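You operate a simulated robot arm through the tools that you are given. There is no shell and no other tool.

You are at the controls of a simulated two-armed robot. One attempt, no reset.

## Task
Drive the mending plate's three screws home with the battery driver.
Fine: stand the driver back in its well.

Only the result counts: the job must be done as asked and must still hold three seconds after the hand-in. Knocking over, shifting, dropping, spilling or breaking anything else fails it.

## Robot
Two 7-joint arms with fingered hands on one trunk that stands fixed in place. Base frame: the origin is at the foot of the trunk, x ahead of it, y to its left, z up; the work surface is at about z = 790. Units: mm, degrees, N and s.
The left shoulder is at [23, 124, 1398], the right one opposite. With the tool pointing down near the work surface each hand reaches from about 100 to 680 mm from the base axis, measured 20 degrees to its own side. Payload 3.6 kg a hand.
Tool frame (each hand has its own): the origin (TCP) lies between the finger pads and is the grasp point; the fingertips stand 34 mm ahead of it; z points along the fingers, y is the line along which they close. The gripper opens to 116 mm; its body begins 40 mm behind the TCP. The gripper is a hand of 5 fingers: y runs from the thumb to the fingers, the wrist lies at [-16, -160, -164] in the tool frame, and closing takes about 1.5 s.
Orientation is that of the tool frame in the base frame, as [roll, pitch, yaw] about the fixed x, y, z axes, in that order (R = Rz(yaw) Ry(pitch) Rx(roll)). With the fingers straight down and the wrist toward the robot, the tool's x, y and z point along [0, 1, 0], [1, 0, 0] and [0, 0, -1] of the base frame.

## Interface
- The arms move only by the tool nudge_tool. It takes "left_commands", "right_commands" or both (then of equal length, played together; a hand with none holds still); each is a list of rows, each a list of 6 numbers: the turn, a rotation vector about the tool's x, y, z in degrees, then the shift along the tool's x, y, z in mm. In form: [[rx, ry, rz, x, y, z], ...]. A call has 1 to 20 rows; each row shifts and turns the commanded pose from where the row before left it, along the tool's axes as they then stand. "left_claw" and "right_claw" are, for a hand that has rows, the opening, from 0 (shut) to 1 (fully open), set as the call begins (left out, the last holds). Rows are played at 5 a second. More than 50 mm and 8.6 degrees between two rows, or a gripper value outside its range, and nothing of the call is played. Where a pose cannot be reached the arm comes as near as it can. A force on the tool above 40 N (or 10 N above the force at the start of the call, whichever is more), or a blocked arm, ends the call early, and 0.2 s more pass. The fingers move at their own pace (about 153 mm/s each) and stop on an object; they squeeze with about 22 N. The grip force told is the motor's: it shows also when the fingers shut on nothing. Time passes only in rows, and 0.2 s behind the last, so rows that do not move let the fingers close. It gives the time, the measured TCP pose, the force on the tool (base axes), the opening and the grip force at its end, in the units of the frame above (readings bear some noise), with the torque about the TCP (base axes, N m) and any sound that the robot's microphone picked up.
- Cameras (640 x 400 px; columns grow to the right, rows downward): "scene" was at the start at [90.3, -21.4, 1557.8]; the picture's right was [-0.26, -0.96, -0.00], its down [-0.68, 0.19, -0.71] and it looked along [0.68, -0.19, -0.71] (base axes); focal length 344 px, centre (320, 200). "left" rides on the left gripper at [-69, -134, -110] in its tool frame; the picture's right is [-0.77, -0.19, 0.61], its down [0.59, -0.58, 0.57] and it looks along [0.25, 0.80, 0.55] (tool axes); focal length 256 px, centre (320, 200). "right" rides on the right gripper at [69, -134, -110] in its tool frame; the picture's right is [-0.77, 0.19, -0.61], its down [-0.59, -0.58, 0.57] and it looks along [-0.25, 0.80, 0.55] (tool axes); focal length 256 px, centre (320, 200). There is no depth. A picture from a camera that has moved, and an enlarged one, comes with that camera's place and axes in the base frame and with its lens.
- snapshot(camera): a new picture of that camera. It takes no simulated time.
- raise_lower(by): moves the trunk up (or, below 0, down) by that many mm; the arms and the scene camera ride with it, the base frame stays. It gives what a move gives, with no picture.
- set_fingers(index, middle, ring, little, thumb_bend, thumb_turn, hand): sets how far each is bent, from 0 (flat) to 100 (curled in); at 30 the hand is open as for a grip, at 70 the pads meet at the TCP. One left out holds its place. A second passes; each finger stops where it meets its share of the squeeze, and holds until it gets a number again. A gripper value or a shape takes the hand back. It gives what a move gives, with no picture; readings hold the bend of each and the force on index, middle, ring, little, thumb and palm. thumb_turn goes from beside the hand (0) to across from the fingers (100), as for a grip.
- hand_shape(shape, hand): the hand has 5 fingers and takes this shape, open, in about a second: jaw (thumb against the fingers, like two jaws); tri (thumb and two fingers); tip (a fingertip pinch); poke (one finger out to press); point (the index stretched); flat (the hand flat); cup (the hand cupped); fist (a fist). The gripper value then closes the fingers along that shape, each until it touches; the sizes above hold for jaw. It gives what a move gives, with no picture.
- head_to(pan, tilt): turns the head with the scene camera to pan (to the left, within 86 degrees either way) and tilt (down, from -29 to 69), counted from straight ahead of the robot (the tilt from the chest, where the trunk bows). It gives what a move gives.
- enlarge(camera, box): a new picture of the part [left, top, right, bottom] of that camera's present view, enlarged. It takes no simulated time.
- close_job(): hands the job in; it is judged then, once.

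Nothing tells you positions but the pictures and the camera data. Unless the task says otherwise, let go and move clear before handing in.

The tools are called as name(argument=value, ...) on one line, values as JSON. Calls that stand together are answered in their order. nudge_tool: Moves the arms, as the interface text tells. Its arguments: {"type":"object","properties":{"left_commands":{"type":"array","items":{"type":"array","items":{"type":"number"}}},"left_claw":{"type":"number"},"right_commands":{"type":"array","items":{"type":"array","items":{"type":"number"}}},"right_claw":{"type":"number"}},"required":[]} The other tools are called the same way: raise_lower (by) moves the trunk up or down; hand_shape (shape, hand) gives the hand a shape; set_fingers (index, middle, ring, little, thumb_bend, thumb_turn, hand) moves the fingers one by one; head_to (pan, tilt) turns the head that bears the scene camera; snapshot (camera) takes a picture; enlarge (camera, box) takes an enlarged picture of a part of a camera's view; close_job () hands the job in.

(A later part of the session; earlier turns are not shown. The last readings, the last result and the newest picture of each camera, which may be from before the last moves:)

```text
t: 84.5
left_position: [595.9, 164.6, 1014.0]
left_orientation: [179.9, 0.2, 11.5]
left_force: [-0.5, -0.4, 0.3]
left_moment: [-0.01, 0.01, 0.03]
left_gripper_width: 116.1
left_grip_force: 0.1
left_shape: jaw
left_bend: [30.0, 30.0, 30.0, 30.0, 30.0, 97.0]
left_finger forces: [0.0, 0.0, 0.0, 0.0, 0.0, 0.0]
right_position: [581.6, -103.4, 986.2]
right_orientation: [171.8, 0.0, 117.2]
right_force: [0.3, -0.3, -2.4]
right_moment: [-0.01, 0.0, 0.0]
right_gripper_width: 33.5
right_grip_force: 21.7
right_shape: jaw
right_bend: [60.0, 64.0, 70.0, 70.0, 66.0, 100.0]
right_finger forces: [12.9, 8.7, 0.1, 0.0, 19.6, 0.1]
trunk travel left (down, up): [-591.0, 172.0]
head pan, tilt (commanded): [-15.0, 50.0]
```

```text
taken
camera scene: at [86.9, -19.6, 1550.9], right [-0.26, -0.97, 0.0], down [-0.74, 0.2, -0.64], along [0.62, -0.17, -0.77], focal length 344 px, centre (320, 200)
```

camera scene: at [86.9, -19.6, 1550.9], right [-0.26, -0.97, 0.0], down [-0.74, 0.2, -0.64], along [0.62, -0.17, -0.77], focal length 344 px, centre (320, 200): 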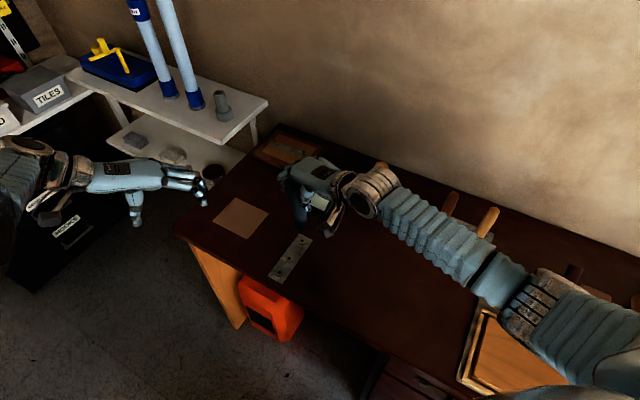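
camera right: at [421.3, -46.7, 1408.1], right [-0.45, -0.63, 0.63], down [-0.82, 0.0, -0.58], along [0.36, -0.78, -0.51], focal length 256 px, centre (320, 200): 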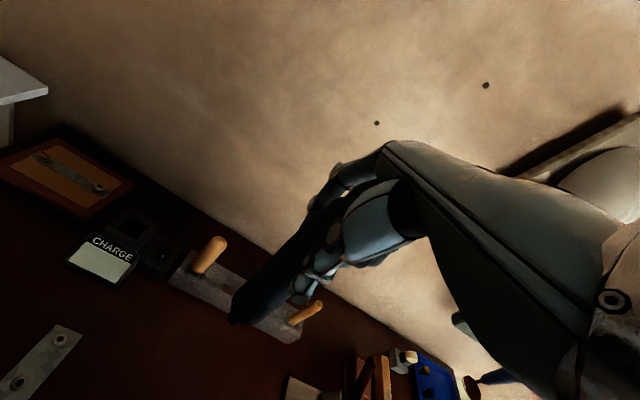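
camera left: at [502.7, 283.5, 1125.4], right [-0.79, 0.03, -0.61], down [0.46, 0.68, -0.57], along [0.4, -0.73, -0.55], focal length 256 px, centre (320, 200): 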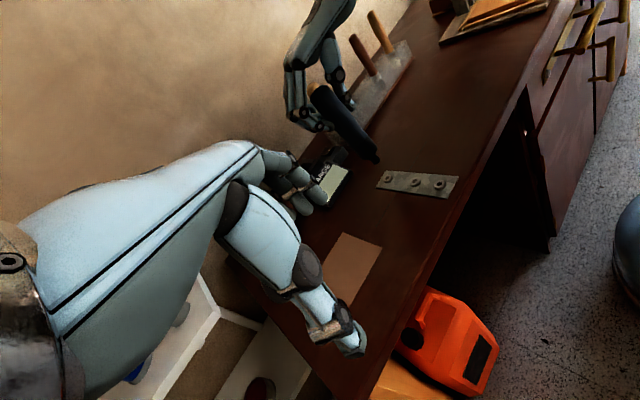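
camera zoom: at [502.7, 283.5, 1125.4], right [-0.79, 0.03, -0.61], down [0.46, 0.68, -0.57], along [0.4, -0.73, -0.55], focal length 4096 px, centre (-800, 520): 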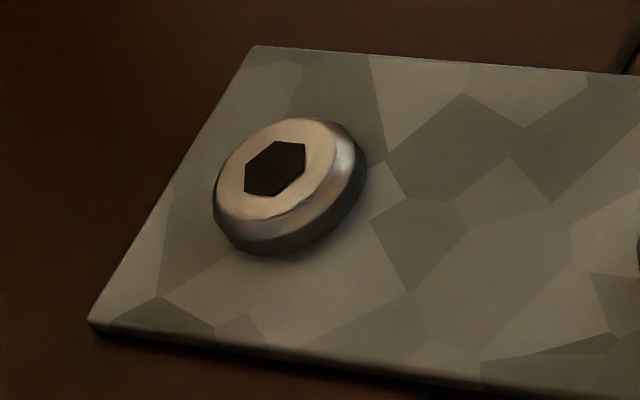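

All three screws are flush. Now I'll return the driver to the rack pocket it came from: raise it, carry it toward the rack, and turn the hand back about the vertical to its original heading.

nudge_tool(right_commands=[[0, 0, 0, 0, 6.2, -42], [0, 0, 0, 0, 6.2, -42], [0, 0, 0, 0, 6.2, -42], [0, 0, 0, 0, 6.2, -42], [0, 0, 0, -38.2, -22.3, -3.3], [0, 0, 0, -38.2, -22.3, -3.3], [0, 0, 0, -38.2, -22.3, -3.3], [0, 0, 0, -38.2, -22.3, -3.3], [0, -1.17, 7.93, 0, 0, 0], [0, -1.17, 7.93, 0, 0, 0], [0, -1.17, 7.93, 0, 0, 0], [0, -1.17, 7.93, 0, 0, 0], [0, -1.17, 7.93, 0, 0, 0], [0, -1.17, 7.93, 0, 0, 0], [0, -1.17, 7.93, 0, 0, 0], [0, -1.17, 7.93, 0, 0, 0], [0, -1.17, 7.93, 0, 0, 0], [0, 0, 0, 0, 0, 0]])

snapshot(camera="left")

snapshot(camera="scene")

```text
t: 88.3
left_position: [594.5, 164.1, 1015.3]
left_orientation: [180.0, 0.1, 11.4]
left_force: [0.6, 0.9, -1.0]
left_moment: [0.02, 0.0, 0.0]
left_gripper_width: 115.8
left_grip_force: 0.1
left_shape: jaw
left_bend: [30.0, 30.0, 30.0, 30.0, 30.0, 97.0]
left_finger forces: [0.1, 0.0, 0.0, 0.1, 0.0, 0.0]
right_position: [570.5, -281.8, 1154.9]
right_orientation: [171.7, -0.1, 45.0]
right_force: [-0.2, 0.6, -3.8]
right_moment: [0.02, -0.01, 0.0]
right_gripper_width: 33.5
right_grip_force: 21.9
right_shape: jaw
right_bend: [60.0, 64.0, 70.0, 70.0, 66.0, 100.0]
right_finger forces: [12.5, 8.4, 0.0, 0.1, 18.8, 0.0]
trunk travel left (down, up): [-591.0, 172.0]
head pan, tilt (commanded): [-15.0, 50.0]
```

```text
taken
camera left: at [502.5, 282.9, 1125.7], right [-0.79, 0.03, -0.61], down [0.46, 0.68, -0.57], along [0.4, -0.73, -0.55], focal length 256 px, centre (320, 200)
```

left: 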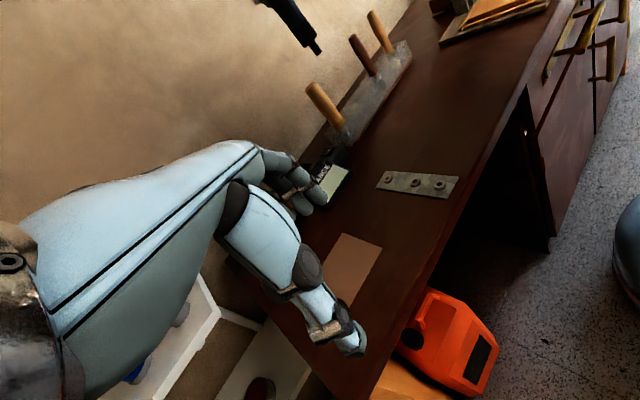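

```text
taken
camera scene: at [86.5, -20.5, 1551.0], right [-0.26, -0.97, 0.0], down [-0.74, 0.2, -0.64], along [0.62, -0.17, -0.77], focal length 344 px, centre (320, 200)
```

scene: 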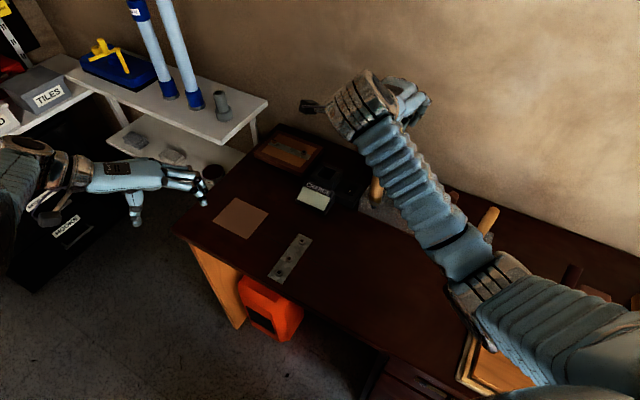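

enlarge(camera="left", box=[300, 20, 420, 140])

enlarge(camera="left", box=[340, 60, 390, 110])

snapshot(camera="right")

```text
3.33 times, centred on (360, 80) of left
camera zoom: at [502.5, 282.9, 1125.7], right [-0.79, 0.03, -0.61], down [0.46, 0.68, -0.57], along [0.4, -0.73, -0.55], focal length 853 px, centre (187, 600)
```

zoom: 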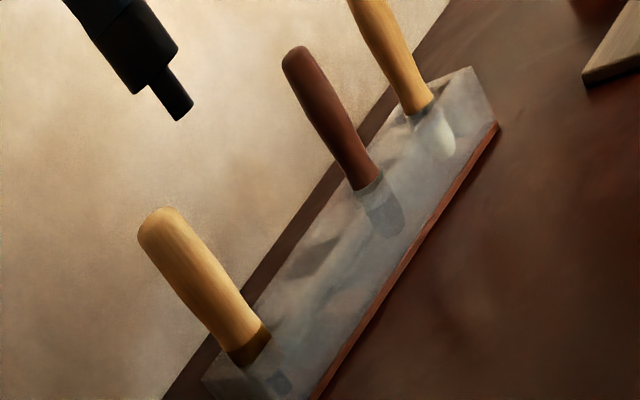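

```text
8.00 times, centred on (365, 85) of left
camera zoom: at [502.5, 282.9, 1125.7], right [-0.79, 0.03, -0.61], down [0.46, 0.68, -0.57], along [0.4, -0.73, -0.55], focal length 2048 px, centre (-40, 1120)
```

zoom: 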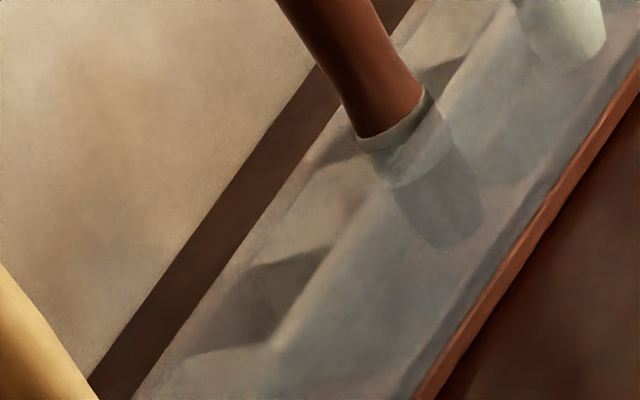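

```text
taken
camera right: at [514.0, -128.0, 1243.7], right [-0.48, -0.61, 0.63], down [-0.76, -0.07, -0.64], along [0.44, -0.79, -0.43], focal length 256 px, centre (320, 200)
```

right: 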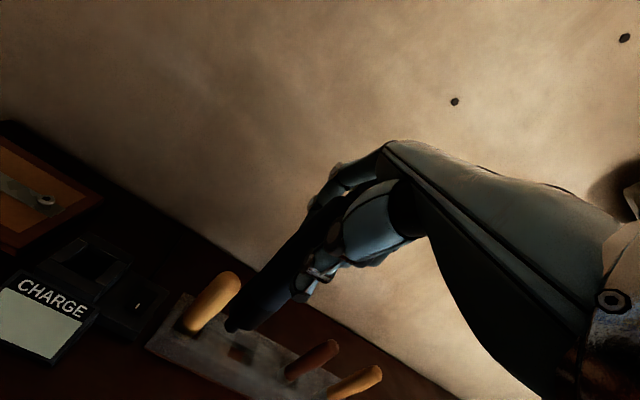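

The scene view is blocked at this heading. A heading of 90° (wrist toward the robot) also keeps the fingers clear of the neighbouring handles, so I'll rotate to 90° and hover over the pocket.

nudge_tool(right_commands=[[0, 1.095, -7.42, 0, 0, 0], [0, 1.095, -7.42, 0, 0, 0], [0, 1.095, -7.42, 0, 0, 0], [0, 1.095, -7.42, 0, 0, 0], [0, 1.095, -7.42, 0, 0, 0], [0, 1.095, -7.42, 0, 0, 0], [0, 0, 0, -35, -0.5, 0], [0, 0, 0, -35, -0.5, 0], [0, 0, 0, -35, -0.5, 0], [0, 0, 0, 0, 0, 0], [0, 0, 0, 0, 0, 0]])

snapshot(camera="scene")

snapshot(camera="left")

snapshot(camera="right")

```text
t: 90.7
left_position: [595.8, 164.8, 1015.3]
left_orientation: [180.0, 0.2, 11.5]
left_force: [0.0, -1.0, 0.4]
left_moment: [0.02, -0.03, 0.04]
left_gripper_width: 116.2
left_grip_force: 0.0
left_shape: jaw
left_bend: [30.0, 30.0, 30.0, 30.0, 30.0, 97.0]
left_finger forces: [0.0, 0.0, 0.1, 0.0, 0.0, 0.1]
right_position: [569.2, -386.8, 1152.1]
right_orientation: [171.7, -0.1, 90.1]
right_force: [0.1, -0.4, -3.3]
right_moment: [-0.03, 0.0, 0.03]
right_gripper_width: 33.4
right_grip_force: 22.3
right_shape: jaw
right_bend: [60.0, 64.0, 70.0, 70.0, 66.0, 100.0]
right_finger forces: [12.6, 8.4, 0.0, 0.0, 18.8, 0.0]
trunk travel left (down, up): [-591.0, 172.0]
head pan, tilt (commanded): [-15.0, 50.0]
```

```text
taken
camera scene: at [86.7, -20.5, 1550.9], right [-0.26, -0.97, 0.0], down [-0.74, 0.2, -0.64], along [0.62, -0.17, -0.77], focal length 344 px, centre (320, 200)
```

scene: 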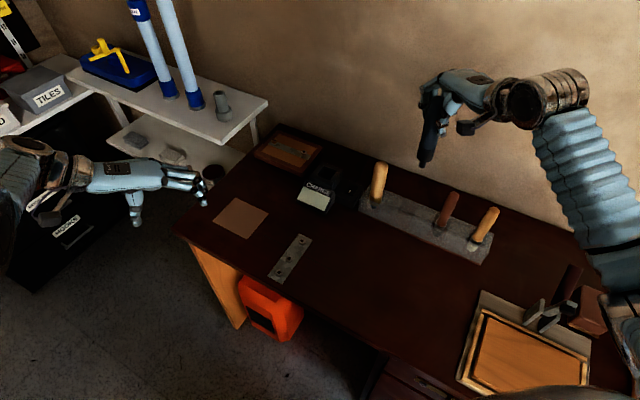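

```text
taken
camera left: at [502.5, 283.0, 1125.6], right [-0.79, 0.03, -0.61], down [0.46, 0.68, -0.57], along [0.4, -0.73, -0.55], focal length 256 px, centre (320, 200)
```

left: 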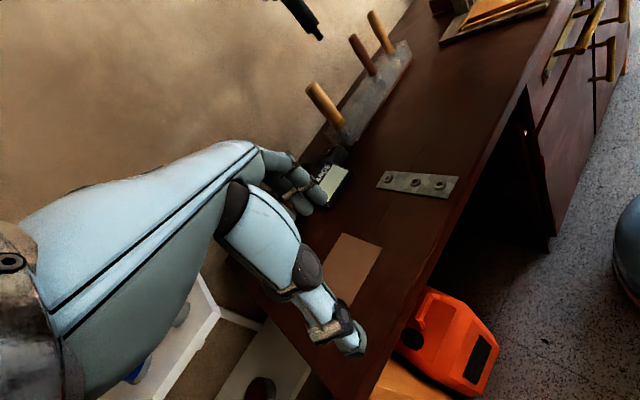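

```text
taken
camera right: at [419.4, -318.1, 1242.4], right [0.1, -0.77, 0.63], down [-0.49, -0.59, -0.64], along [0.87, -0.24, -0.43], focal length 256 px, centre (320, 200)
```

right: 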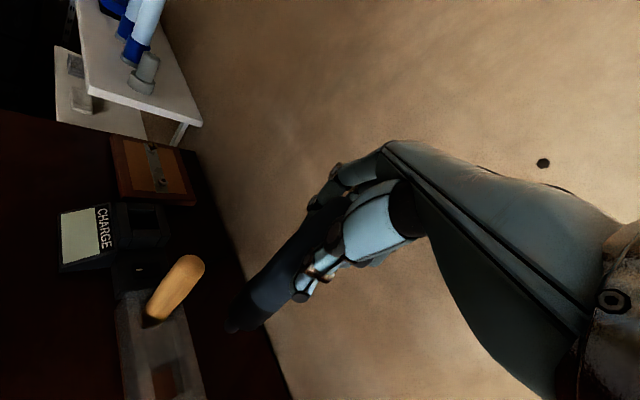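

Now the scene camera sees both the driver and the empty pocket. I'll zoom in on them.

enlarge(camera="scene", box=[350, 150, 500, 270])

enlarge(camera="scene", box=[390, 190, 430, 230])

enlarge(camera="scene", box=[400, 60, 480, 180])

enlarge(camera="left", box=[270, 0, 400, 110])

```text
3.33 times, centred on (425, 210) of scene
camera zoom: at [86.7, -20.5, 1550.9], right [-0.26, -0.97, 0.0], down [-0.74, 0.2, -0.64], along [0.62, -0.17, -0.77], focal length 1147 px, centre (-30, 167)
```

zoom: 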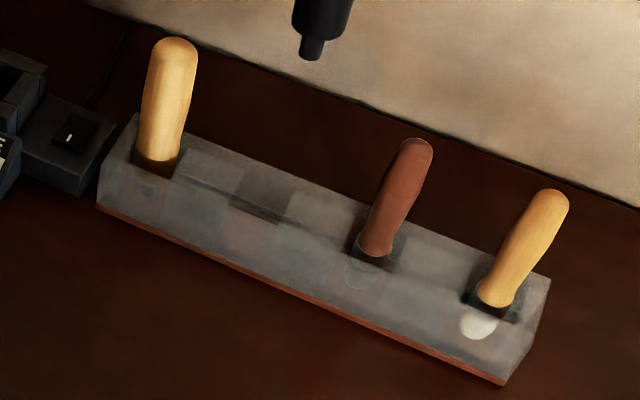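

```text
10.00 times, centred on (410, 210) of scene
camera zoom: at [86.7, -20.5, 1550.9], right [-0.26, -0.97, 0.0], down [-0.74, 0.2, -0.64], along [0.62, -0.17, -0.77], focal length 3442 px, centre (-580, 100)
```

zoom: 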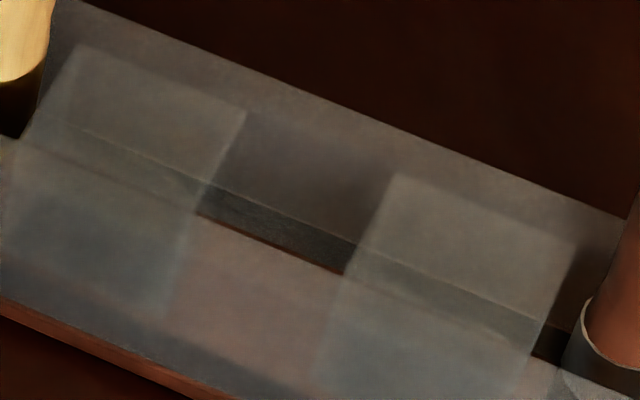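

```text
3.33 times, centred on (440, 120) of scene
camera zoom: at [86.7, -20.5, 1550.9], right [-0.26, -0.97, 0.0], down [-0.74, 0.2, -0.64], along [0.62, -0.17, -0.77], focal length 1147 px, centre (-80, 467)
```

zoom: 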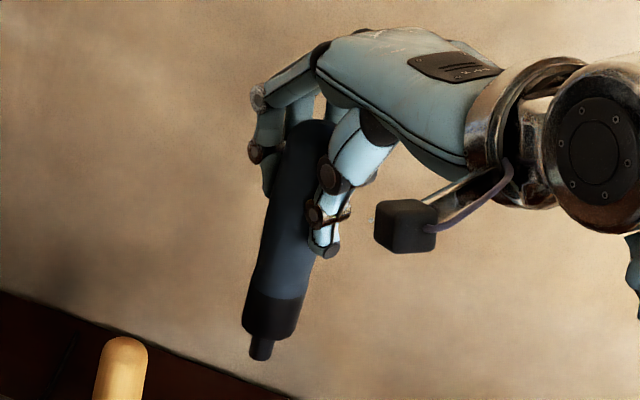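

```text
3.64 times, centred on (335, 55) of left
camera zoom: at [502.5, 283.0, 1125.6], right [-0.79, 0.03, -0.61], down [0.46, 0.68, -0.57], along [0.4, -0.73, -0.55], focal length 931 px, centre (266, 727)
```

zoom: 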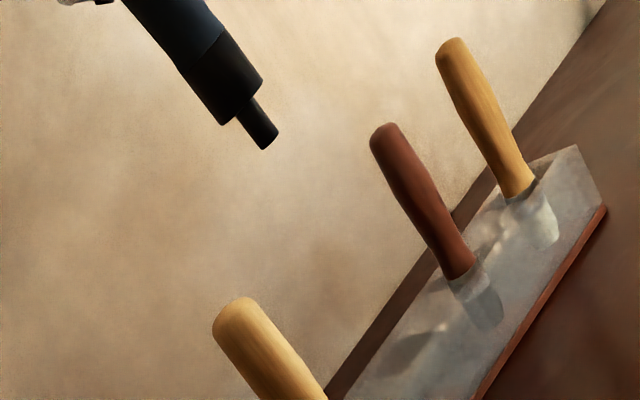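

I need the rack's true height to fix the pocket's position, so I'll zoom in on the rack's front-right corner from both cameras.

enlarge(camera="scene", box=[460, 225, 500, 275])

enlarge(camera="left", box=[385, 25, 425, 65])

enlarge(camera="left", box=[325, 85, 365, 145])

enlarge(camera="scene", box=[345, 180, 385, 230])

```text
8.00 times, centred on (480, 250) of scene
camera zoom: at [86.7, -20.5, 1550.9], right [-0.26, -0.97, 0.0], down [-0.74, 0.2, -0.64], along [0.62, -0.17, -0.77], focal length 2753 px, centre (-960, -200)
```

zoom: 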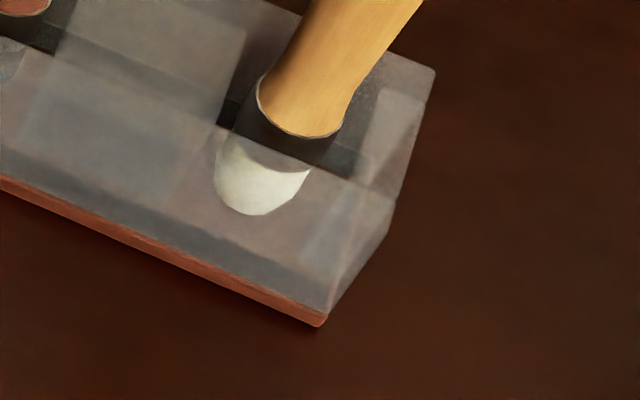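

```text
10.00 times, centred on (405, 45) of left
camera zoom: at [502.5, 283.0, 1125.6], right [-0.79, 0.03, -0.61], down [0.46, 0.68, -0.57], along [0.4, -0.73, -0.55], focal length 2560 px, centre (-530, 1750)
```

zoom: 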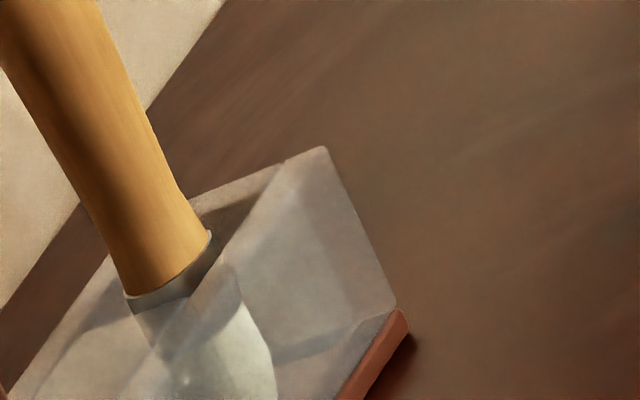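

```text
6.67 times, centred on (345, 115) of left
camera zoom: at [502.5, 283.0, 1125.6], right [-0.79, 0.03, -0.61], down [0.46, 0.68, -0.57], along [0.4, -0.73, -0.55], focal length 1707 px, centre (153, 767)
```

zoom: 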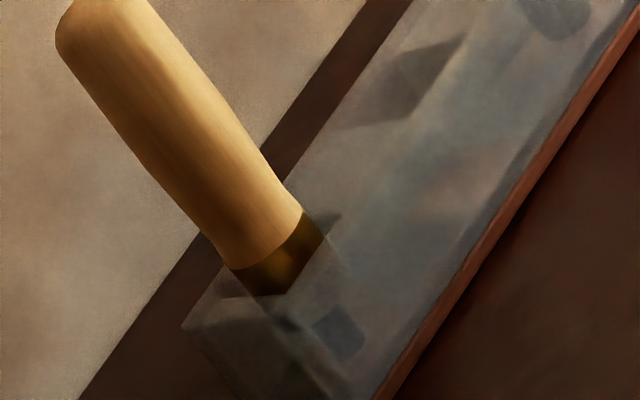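

```text
8.00 times, centred on (365, 205) of scene
camera zoom: at [86.7, -20.5, 1550.9], right [-0.26, -0.97, 0.0], down [-0.74, 0.2, -0.64], along [0.62, -0.17, -0.77], focal length 2753 px, centre (-40, 160)
```

zoom: 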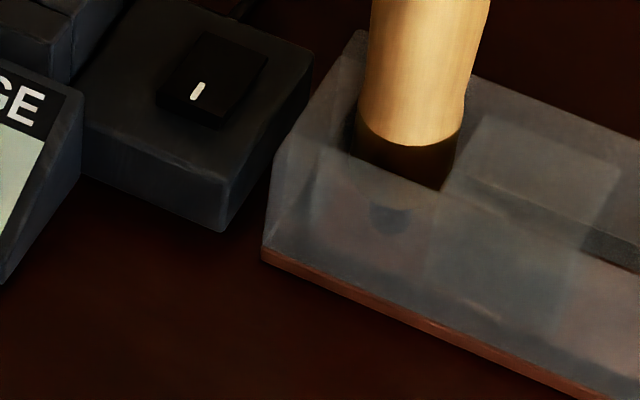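

The rack top comes out at about z≈844, putting the pocket centre at about (570, -388), consistent with where the driver first stood. The tip is at about (566, -386). I'll lower it to just above the rack and then measure position and tilt again.

nudge_tool(right_commands=[[0, 0, 0, 0, -4.8, 33], [0, 0, 0, 0, -4.8, 33], [0, 0, 0, 0, -4.8, 33], [0, 0, 0, 0, 0, 0], [0, 0, 0, 0, 0, 0]])

enlarge(camera="scene", box=[380, 110, 460, 230])

enlarge(camera="left", box=[290, 0, 410, 100])

snapshot(camera="right")

```text
t: 91.9
left_position: [595.1, 164.3, 1014.3]
left_orientation: [-179.9, 0.2, 11.4]
left_force: [-0.5, 0.2, 0.1]
left_moment: [-0.02, 0.0, 0.01]
left_gripper_width: 116.2
left_grip_force: 0.2
left_shape: jaw
left_bend: [30.0, 30.0, 30.0, 30.0, 30.0, 97.0]
left_finger forces: [0.0, 0.0, 0.1, 0.0, 0.0, 0.1]
right_position: [571.1, -388.4, 1051.9]
right_orientation: [171.7, -0.2, 90.2]
right_force: [-0.2, 1.1, -4.0]
right_moment: [0.0, -0.01, 0.02]
right_gripper_width: 33.2
right_grip_force: 21.5
right_shape: jaw
right_bend: [60.0, 64.0, 70.0, 70.0, 66.0, 100.0]
right_finger forces: [12.4, 8.4, 0.0, 0.1, 18.5, 0.0]
trunk travel left (down, up): [-591.0, 172.0]
head pan, tilt (commanded): [-15.0, 50.0]
```

```text
3.33 times, centred on (420, 170) of scene
camera zoom: at [86.9, -20.2, 1550.9], right [-0.26, -0.97, 0.0], down [-0.74, 0.2, -0.64], along [0.62, -0.17, -0.77], focal length 1147 px, centre (-13, 300)
```

zoom: 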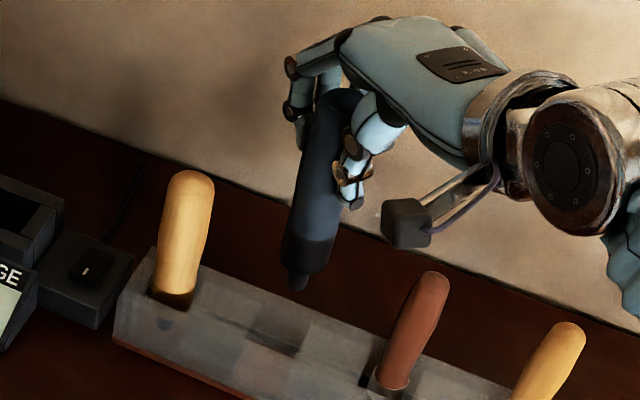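

```text
4.00 times, centred on (350, 50) of left
camera zoom: at [502.8, 283.1, 1125.5], right [-0.79, 0.03, -0.61], down [0.46, 0.68, -0.57], along [0.4, -0.73, -0.55], focal length 1024 px, centre (200, 800)
```

zoom: 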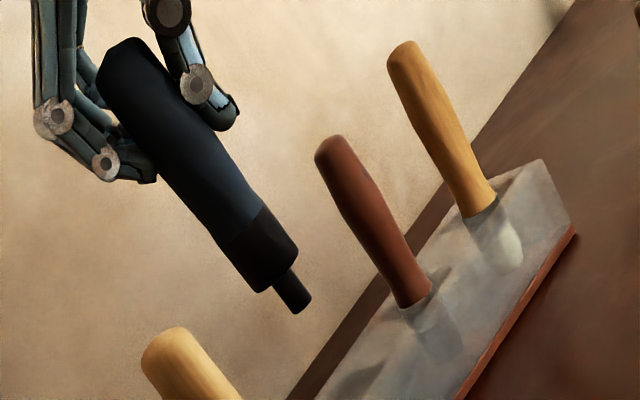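

```text
taken
camera right: at [420.7, -319.3, 1142.3], right [0.1, -0.77, 0.63], down [-0.49, -0.59, -0.64], along [0.87, -0.24, -0.43], focal length 256 px, centre (320, 200)
```

right: 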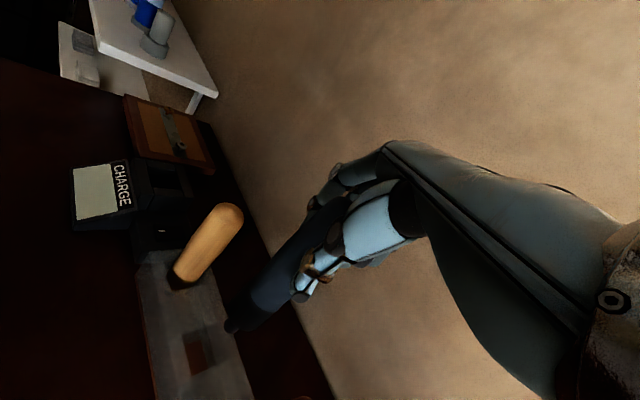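

nudge_tool(right_commands=[[0, 0, 0, 0, -2.8, 19], [0, 0, 0, 0, -2.8, 19], [0, 0, 0, 0, 0, 0], [0, 0, 0, 0, 0, 0]])

enlarge(camera="scene", box=[390, 170, 450, 230])

enlarge(camera="left", box=[330, 40, 400, 110])

enlarge(camera="right", box=[140, 270, 280, 400])

```text
t: 92.9
left_position: [595.2, 164.3, 1015.2]
left_orientation: [-179.9, 0.3, 11.5]
left_force: [-1.0, -0.5, 0.1]
left_moment: [0.01, 0.0, 0.0]
left_gripper_width: 115.8
left_grip_force: 0.1
left_shape: jaw
left_bend: [30.0, 30.0, 30.0, 30.0, 30.0, 97.0]
left_finger forces: [0.0, 0.0, 0.1, 0.0, 0.0, 0.0]
right_position: [572.1, -388.5, 1014.6]
right_orientation: [171.7, -0.2, 90.2]
right_force: [-0.7, 0.3, -2.9]
right_moment: [0.01, -0.02, -0.04]
right_gripper_width: 33.1
right_grip_force: 21.9
right_shape: jaw
right_bend: [60.0, 64.0, 70.0, 70.0, 66.0, 100.0]
right_finger forces: [12.3, 8.3, 0.0, 0.0, 18.4, 0.0]
trunk travel left (down, up): [-591.0, 172.0]
head pan, tilt (commanded): [-15.0, 50.0]
```

```text
6.67 times, centred on (420, 200) of scene
camera zoom: at [86.9, -20.2, 1550.9], right [-0.26, -0.97, 0.0], down [-0.74, 0.2, -0.64], along [0.62, -0.17, -0.77], focal length 2294 px, centre (-347, 200)
```

zoom: 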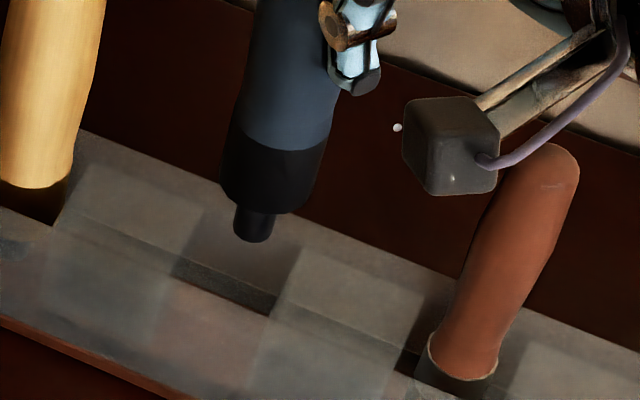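

```text
5.71 times, centred on (365, 75) of left
camera zoom: at [502.7, 283.1, 1125.5], right [-0.79, 0.03, -0.61], down [0.46, 0.68, -0.57], along [0.4, -0.73, -0.55], focal length 1463 px, centre (63, 914)
```

zoom: 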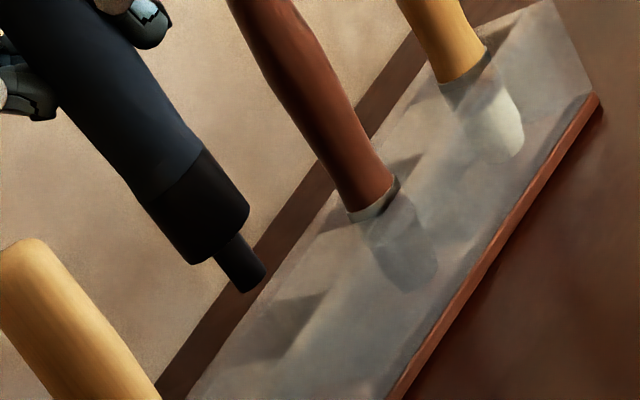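

```text
3.08 times, centred on (210, 335) of right
camera zoom: at [422.3, -320.1, 1104.3], right [0.1, -0.77, 0.63], down [-0.49, -0.59, -0.64], along [0.87, -0.24, -0.43], focal length 788 px, centre (658, -215)
```

zoom: 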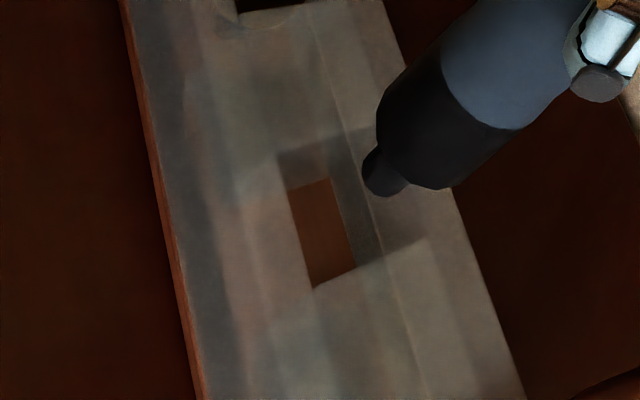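

The right camera gives a fine view of the pocket with its reddish floor. I'll zoom in there to get the tip-to-pocket offset.

enlarge(camera="right", box=[180, 290, 250, 370])

enlarge(camera="left", box=[350, 65, 390, 105])

```text
5.00 times, centred on (215, 330) of right
camera zoom: at [422.3, -320.1, 1104.3], right [0.1, -0.77, 0.63], down [-0.49, -0.59, -0.64], along [0.87, -0.24, -0.43], focal length 1280 px, centre (845, -450)
```

zoom: 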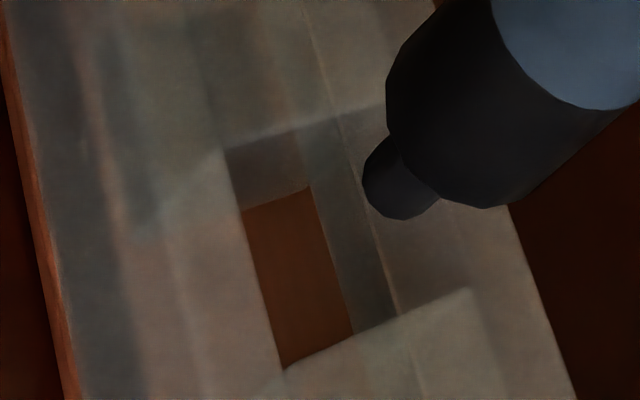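

```text
10.00 times, centred on (370, 85) of left
camera zoom: at [502.7, 283.1, 1125.5], right [-0.79, 0.03, -0.61], down [0.46, 0.68, -0.57], along [0.4, -0.73, -0.55], focal length 2560 px, centre (-180, 1350)
```

zoom: 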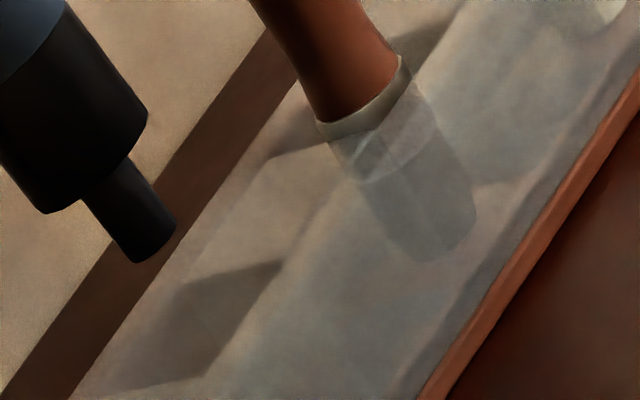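

All the measurements agree that the tip needs about +3.7 mm in x to be centred on the pocket, and it is ~25 mm above the rack top. I'll correct and lower the stub into the opening.

nudge_tool(right_commands=[[0, 0, 0, 0.2, 3.7, 0.5], [0, 0, 0, 0, -2.2, 14.8], [0, 0, 0, 0, -2.2, 14.8], [0, 0, 0, 0, -1.5, 10], [0, 0, 0, 0, 0, 0], [0, 0, 0, 0, 0, 0]])

enlarge(camera="right", box=[180, 280, 260, 370])

enlarge(camera="scene", box=[390, 170, 450, 230])

enlarge(camera="left", box=[340, 50, 400, 110])

```text
t: 94.3
left_position: [596.0, 163.4, 1015.8]
left_orientation: [180.0, 0.2, 11.4]
left_force: [-0.2, -0.8, -0.6]
left_moment: [0.01, -0.03, 0.02]
left_gripper_width: 115.9
left_grip_force: 0.1
left_shape: jaw
left_bend: [30.0, 30.0, 30.0, 30.0, 30.0, 97.0]
left_finger forces: [0.1, 0.1, 0.0, 0.0, 0.1, 0.0]
right_position: [573.9, -386.4, 976.4]
right_orientation: [171.6, -0.1, 90.2]
right_force: [0.9, 1.1, -2.6]
right_moment: [-0.02, 0.0, -0.02]
right_gripper_width: 33.4
right_grip_force: 21.8
right_shape: jaw
right_bend: [60.0, 64.0, 70.0, 70.0, 66.0, 100.0]
right_finger forces: [12.3, 8.2, 0.1, 0.0, 18.4, 0.0]
trunk travel left (down, up): [-591.0, 172.0]
head pan, tilt (commanded): [-15.0, 50.0]
```

```text
4.44 times, centred on (220, 325) of right
camera zoom: at [424.8, -316.9, 1065.8], right [0.1, -0.77, 0.63], down [-0.49, -0.59, -0.64], along [0.87, -0.24, -0.43], focal length 1138 px, centre (764, -356)
```

zoom: 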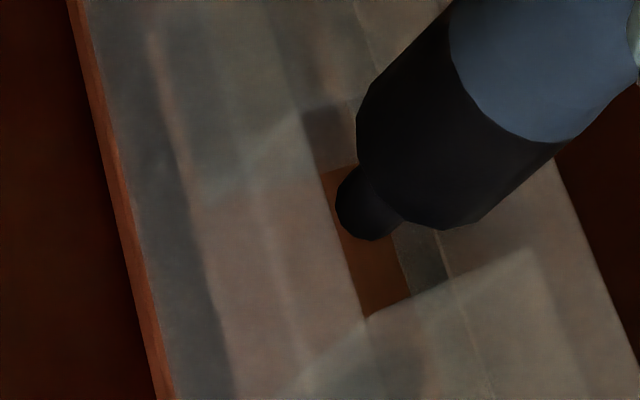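

```text
6.67 times, centred on (420, 200) of scene
camera zoom: at [86.8, -20.1, 1550.9], right [-0.26, -0.97, 0.0], down [-0.74, 0.2, -0.64], along [0.62, -0.17, -0.77], focal length 2294 px, centre (-347, 200)
```

zoom: 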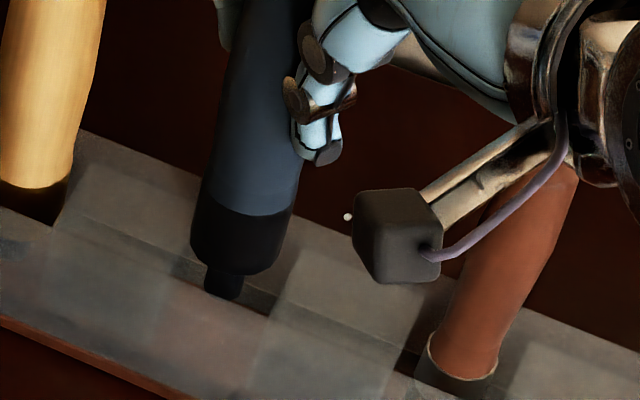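

```text
6.67 times, centred on (370, 80) of left
camera zoom: at [502.7, 283.1, 1125.5], right [-0.79, 0.03, -0.61], down [0.46, 0.68, -0.57], along [0.4, -0.73, -0.55], focal length 1707 px, centre (-13, 1000)
```

zoom: 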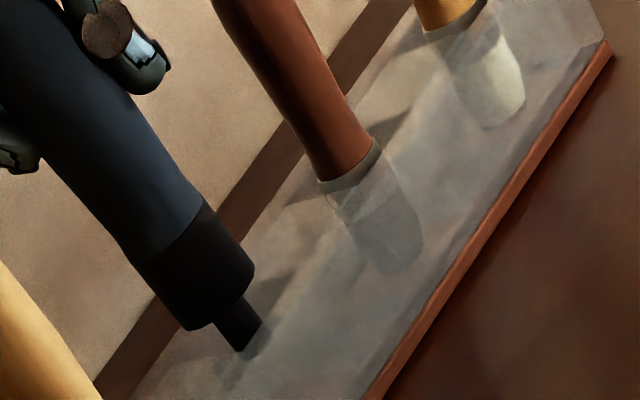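

The stub is entering, and the collar looks centred on the opening. I'll continue down slowly with force checks.

nudge_tool(right_commands=[[0, 0, 0, 0, -0.9, 6], [0, 0, 0, 0, -0.9, 6], [0, 0, 0, 0, 0, 0]])

enlarge(camera="right", box=[180, 280, 260, 370])

enlarge(camera="scene", box=[390, 170, 450, 230])

```text
t: 95.1
left_position: [595.9, 163.9, 1014.2]
left_orientation: [180.0, 0.2, 11.6]
left_force: [0.5, 0.4, -0.1]
left_moment: [0.01, 0.03, 0.01]
left_gripper_width: 115.7
left_grip_force: 0.1
left_shape: jaw
left_bend: [30.0, 30.0, 30.0, 30.0, 30.0, 97.0]
left_finger forces: [0.0, 0.0, 0.0, 0.0, 0.1, 0.0]
right_position: [574.0, -386.1, 964.0]
right_orientation: [171.6, -0.1, 90.1]
right_force: [-0.3, 0.4, -2.7]
right_moment: [-0.02, 0.02, 0.04]
right_gripper_width: 33.2
right_grip_force: 21.6
right_shape: jaw
right_bend: [60.0, 64.0, 70.0, 70.0, 66.0, 100.0]
right_finger forces: [12.3, 8.3, 0.1, 0.0, 18.4, 0.0]
trunk travel left (down, up): [-591.0, 172.0]
head pan, tilt (commanded): [-15.0, 50.0]
```

```text
4.44 times, centred on (220, 325) of right
camera zoom: at [424.6, -317.5, 1053.3], right [0.1, -0.77, 0.63], down [-0.49, -0.59, -0.64], along [0.87, -0.24, -0.43], focal length 1138 px, centre (764, -356)
```

zoom: 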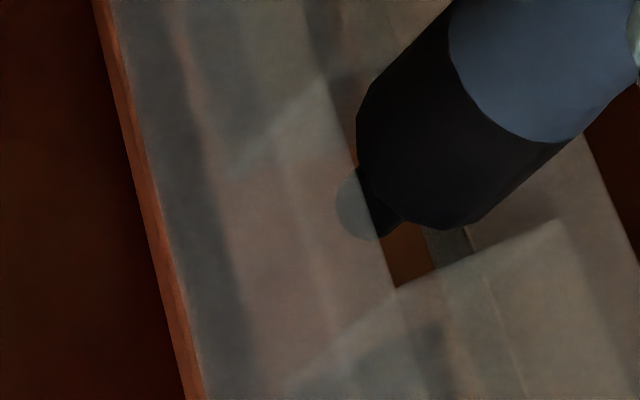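

```text
6.67 times, centred on (420, 200) of scene
camera zoom: at [86.8, -20.1, 1550.9], right [-0.26, -0.97, 0.0], down [-0.74, 0.2, -0.64], along [0.62, -0.17, -0.77], focal length 2294 px, centre (-347, 200)
```

zoom: 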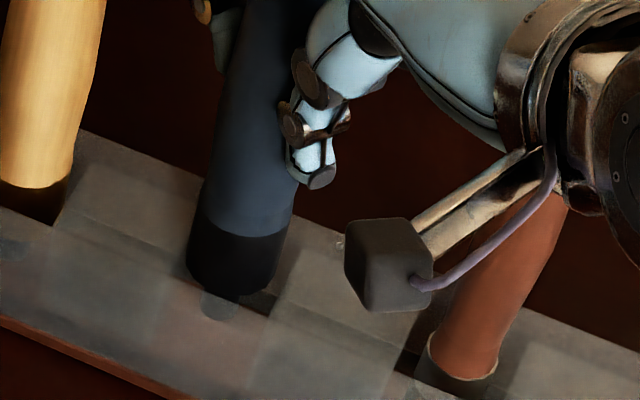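

nudge_tool(right_commands=[[0, 0, 0, 0, -0.6, 4], [0, 0, 0, 0, -0.6, 4], [0, 0, 0, 0, 0, 0]])

enlarge(camera="scene", box=[390, 170, 450, 230])

enlarge(camera="right", box=[180, 280, 260, 370])

```text
t: 95.9
left_position: [593.8, 164.6, 1016.1]
left_orientation: [179.9, 0.1, 11.4]
left_force: [0.8, -0.2, 0.9]
left_moment: [0.04, 0.0, 0.0]
left_gripper_width: 115.9
left_grip_force: 0.0
left_shape: jaw
left_bend: [30.0, 30.0, 30.0, 30.0, 30.0, 97.0]
left_finger forces: [0.1, 0.0, 0.0, 0.1, 0.1, 0.0]
right_position: [575.5, -387.9, 960.1]
right_orientation: [171.0, 0.0, 90.0]
right_force: [3.1, -5.1, 23.5]
right_moment: [-0.03, 0.0, 0.0]
right_gripper_width: 19.8
right_grip_force: 21.7
right_shape: jaw
right_bend: [59.0, 63.0, 70.0, 70.0, 67.0, 100.0]
right_finger forces: [14.6, 11.1, 0.1, 0.0, 21.8, 0.0]
trunk travel left (down, up): [-591.0, 172.0]
head pan, tilt (commanded): [-15.0, 50.0]
```

```text
6.67 times, centred on (420, 200) of scene
camera zoom: at [84.5, -18.9, 1551.4], right [-0.26, -0.97, 0.0], down [-0.74, 0.2, -0.64], along [0.62, -0.17, -0.77], focal length 2294 px, centre (-347, 200)
```

zoom: 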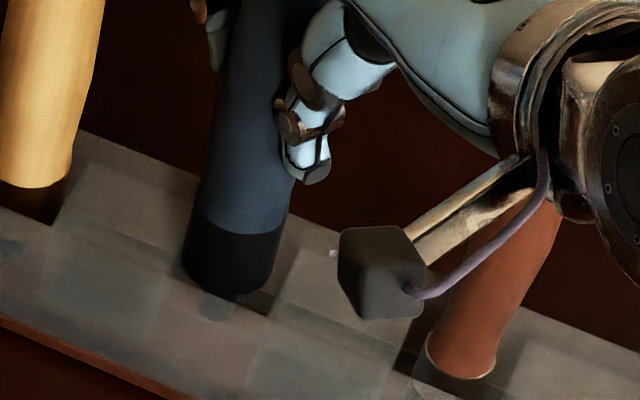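

```text
4.44 times, centred on (220, 325) of right
camera zoom: at [424.8, -317.5, 1048.8], right [0.09, -0.77, 0.63], down [-0.48, -0.59, -0.65], along [0.87, -0.25, -0.42], focal length 1138 px, centre (764, -356)
```

zoom: 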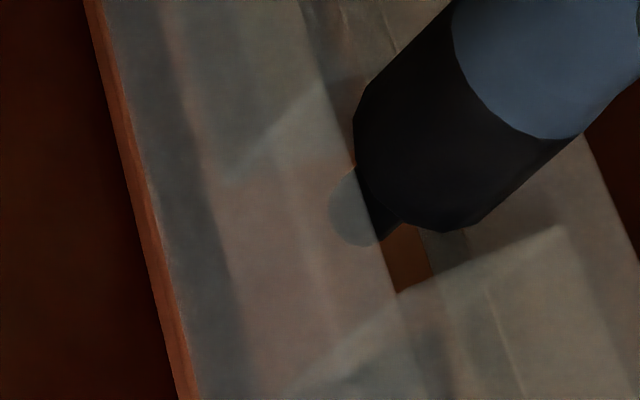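

The collar touched the rack's top edge (26 N up, lateral push toward the back), so it's a bit too far forward. I'll back off and re-measure.

nudge_tool(right_commands=[[0, 0, 0, 0, 0.6, -4], [0, 0, 0, 0, 0.6, -4], [0, 0, 0, 0, 0.6, -4], [0, 0, 0, 0, 0, 0], [0, 0, 0, 0, 0, 0]])

enlarge(camera="scene", box=[390, 130, 450, 230])

enlarge(camera="right", box=[180, 270, 270, 370])

enlarge(camera="left", box=[310, 20, 400, 120])

```text
t: 97.1
left_position: [595.5, 164.0, 1014.5]
left_orientation: [180.0, 0.2, 11.5]
left_force: [-0.1, 0.0, -0.6]
left_moment: [-0.04, -0.01, 0.03]
left_gripper_width: 115.9
left_grip_force: 0.0
left_shape: jaw
left_bend: [30.0, 30.0, 30.0, 30.0, 30.0, 97.0]
left_finger forces: [0.0, 0.1, 0.1, 0.0, 0.0, 0.0]
right_position: [571.5, -387.0, 963.1]
right_orientation: [172.0, -0.1, 90.1]
right_force: [-0.2, -0.4, -3.1]
right_moment: [-0.02, -0.05, -0.01]
right_gripper_width: 33.1
right_grip_force: 21.9
right_shape: jaw
right_bend: [60.0, 64.0, 70.0, 70.0, 67.0, 100.0]
right_finger forces: [12.9, 8.6, 0.0, 0.0, 19.2, 0.0]
trunk travel left (down, up): [-591.0, 172.0]
head pan, tilt (commanded): [-15.0, 50.0]
```

```text
4.00 times, centred on (420, 180) of scene
camera zoom: at [86.7, -20.2, 1550.8], right [-0.26, -0.97, 0.0], down [-0.74, 0.2, -0.64], along [0.62, -0.17, -0.77], focal length 1377 px, centre (-80, 280)
```

zoom: 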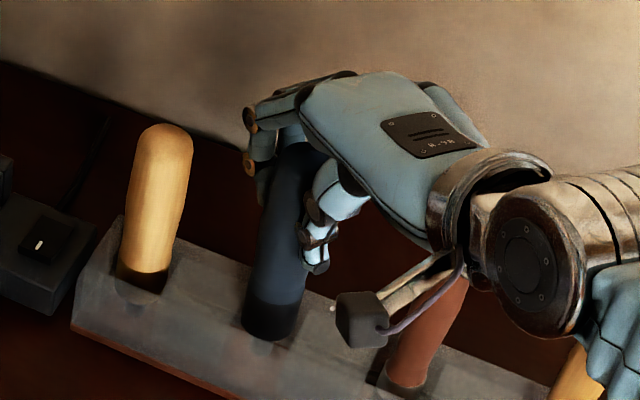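

```text
4.00 times, centred on (225, 320) of right
camera zoom: at [423.1, -317.2, 1054.2], right [0.1, -0.77, 0.63], down [-0.49, -0.59, -0.64], along [0.86, -0.24, -0.44], focal length 1024 px, centre (700, -280)
```

zoom: 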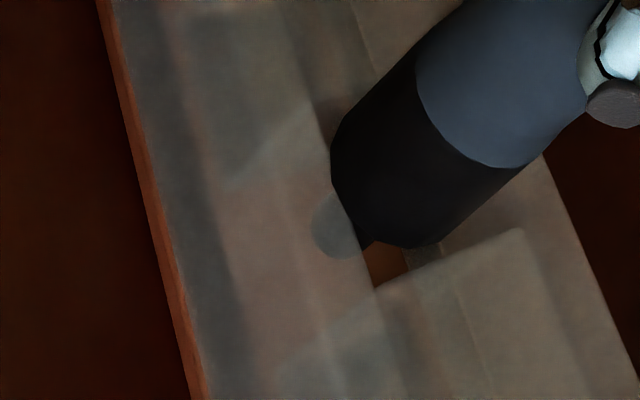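

```text
4.00 times, centred on (355, 70) of left
camera zoom: at [502.4, 282.9, 1125.1], right [-0.79, 0.03, -0.61], down [0.46, 0.68, -0.57], along [0.4, -0.73, -0.55], focal length 1024 px, centre (180, 720)
```

zoom: 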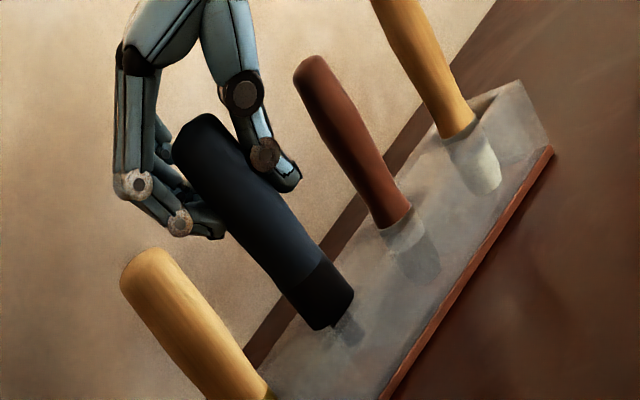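

nudge_tool(right_commands=[[0, 0, 0, 0, 0, 0], [0, 0, 0, 0, 0, 0], [0, 0, 0, 0, 0, 0]])

enlarge(camera="right", box=[180, 280, 260, 370])

```text
t: 97.9
left_position: [595.7, 165.0, 1014.0]
left_orientation: [180.0, 0.3, 11.5]
left_force: [-0.3, 0.5, -0.5]
left_moment: [-0.02, 0.01, -0.02]
left_gripper_width: 115.9
left_grip_force: 0.0
left_shape: jaw
left_bend: [30.0, 30.0, 30.0, 30.0, 30.0, 97.0]
left_finger forces: [0.1, 0.0, 0.0, 0.1, 0.1, 0.0]
right_position: [572.3, -385.4, 967.0]
right_orientation: [171.7, -0.1, 90.1]
right_force: [-0.9, -0.8, -2.9]
right_moment: [-0.02, -0.02, 0.01]
right_gripper_width: 33.2
right_grip_force: 21.9
right_shape: jaw
right_bend: [60.0, 64.0, 70.0, 70.0, 67.0, 100.0]
right_finger forces: [12.9, 8.5, 0.1, 0.0, 19.2, 0.1]
trunk travel left (down, up): [-591.0, 172.0]
head pan, tilt (commanded): [-15.0, 50.0]
```

```text
4.44 times, centred on (220, 325) of right
camera zoom: at [424.3, -317.5, 1055.9], right [0.1, -0.77, 0.63], down [-0.49, -0.59, -0.64], along [0.87, -0.24, -0.43], focal length 1138 px, centre (764, -356)
```

zoom: 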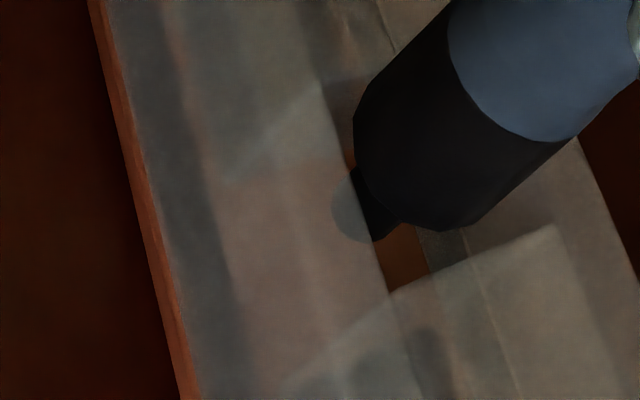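

enlarge(camera="scene", box=[395, 180, 435, 230])

enlarge(camera="left", box=[340, 60, 390, 110])

```text
8.00 times, centred on (415, 205) of scene
camera zoom: at [86.8, -20.1, 1550.9], right [-0.26, -0.97, 0.0], down [-0.74, 0.2, -0.64], along [0.62, -0.17, -0.77], focal length 2753 px, centre (-440, 160)
```

zoom: 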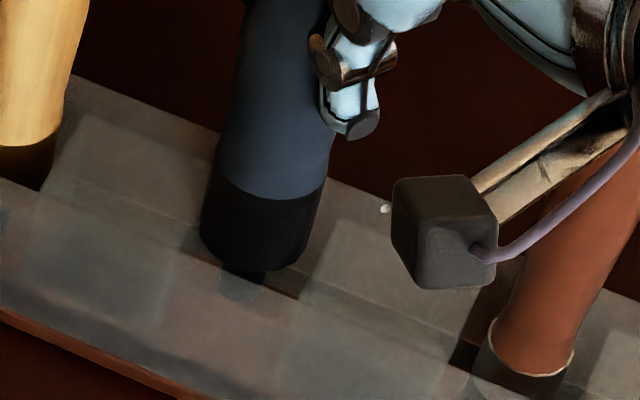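

```text
8.00 times, centred on (365, 85) of left
camera zoom: at [502.7, 283.1, 1125.5], right [-0.79, 0.03, -0.61], down [0.46, 0.68, -0.57], along [0.4, -0.73, -0.55], focal length 2048 px, centre (-40, 1120)
```

zoom: 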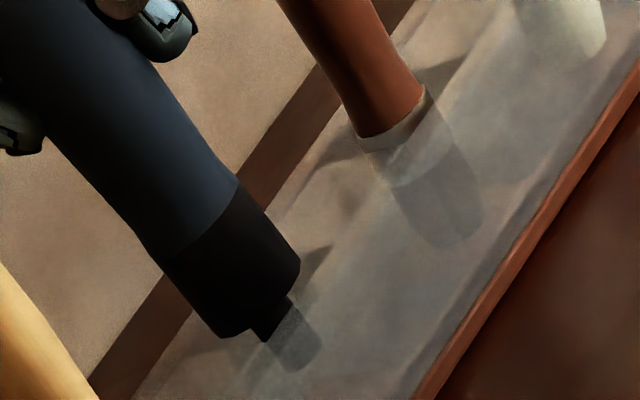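

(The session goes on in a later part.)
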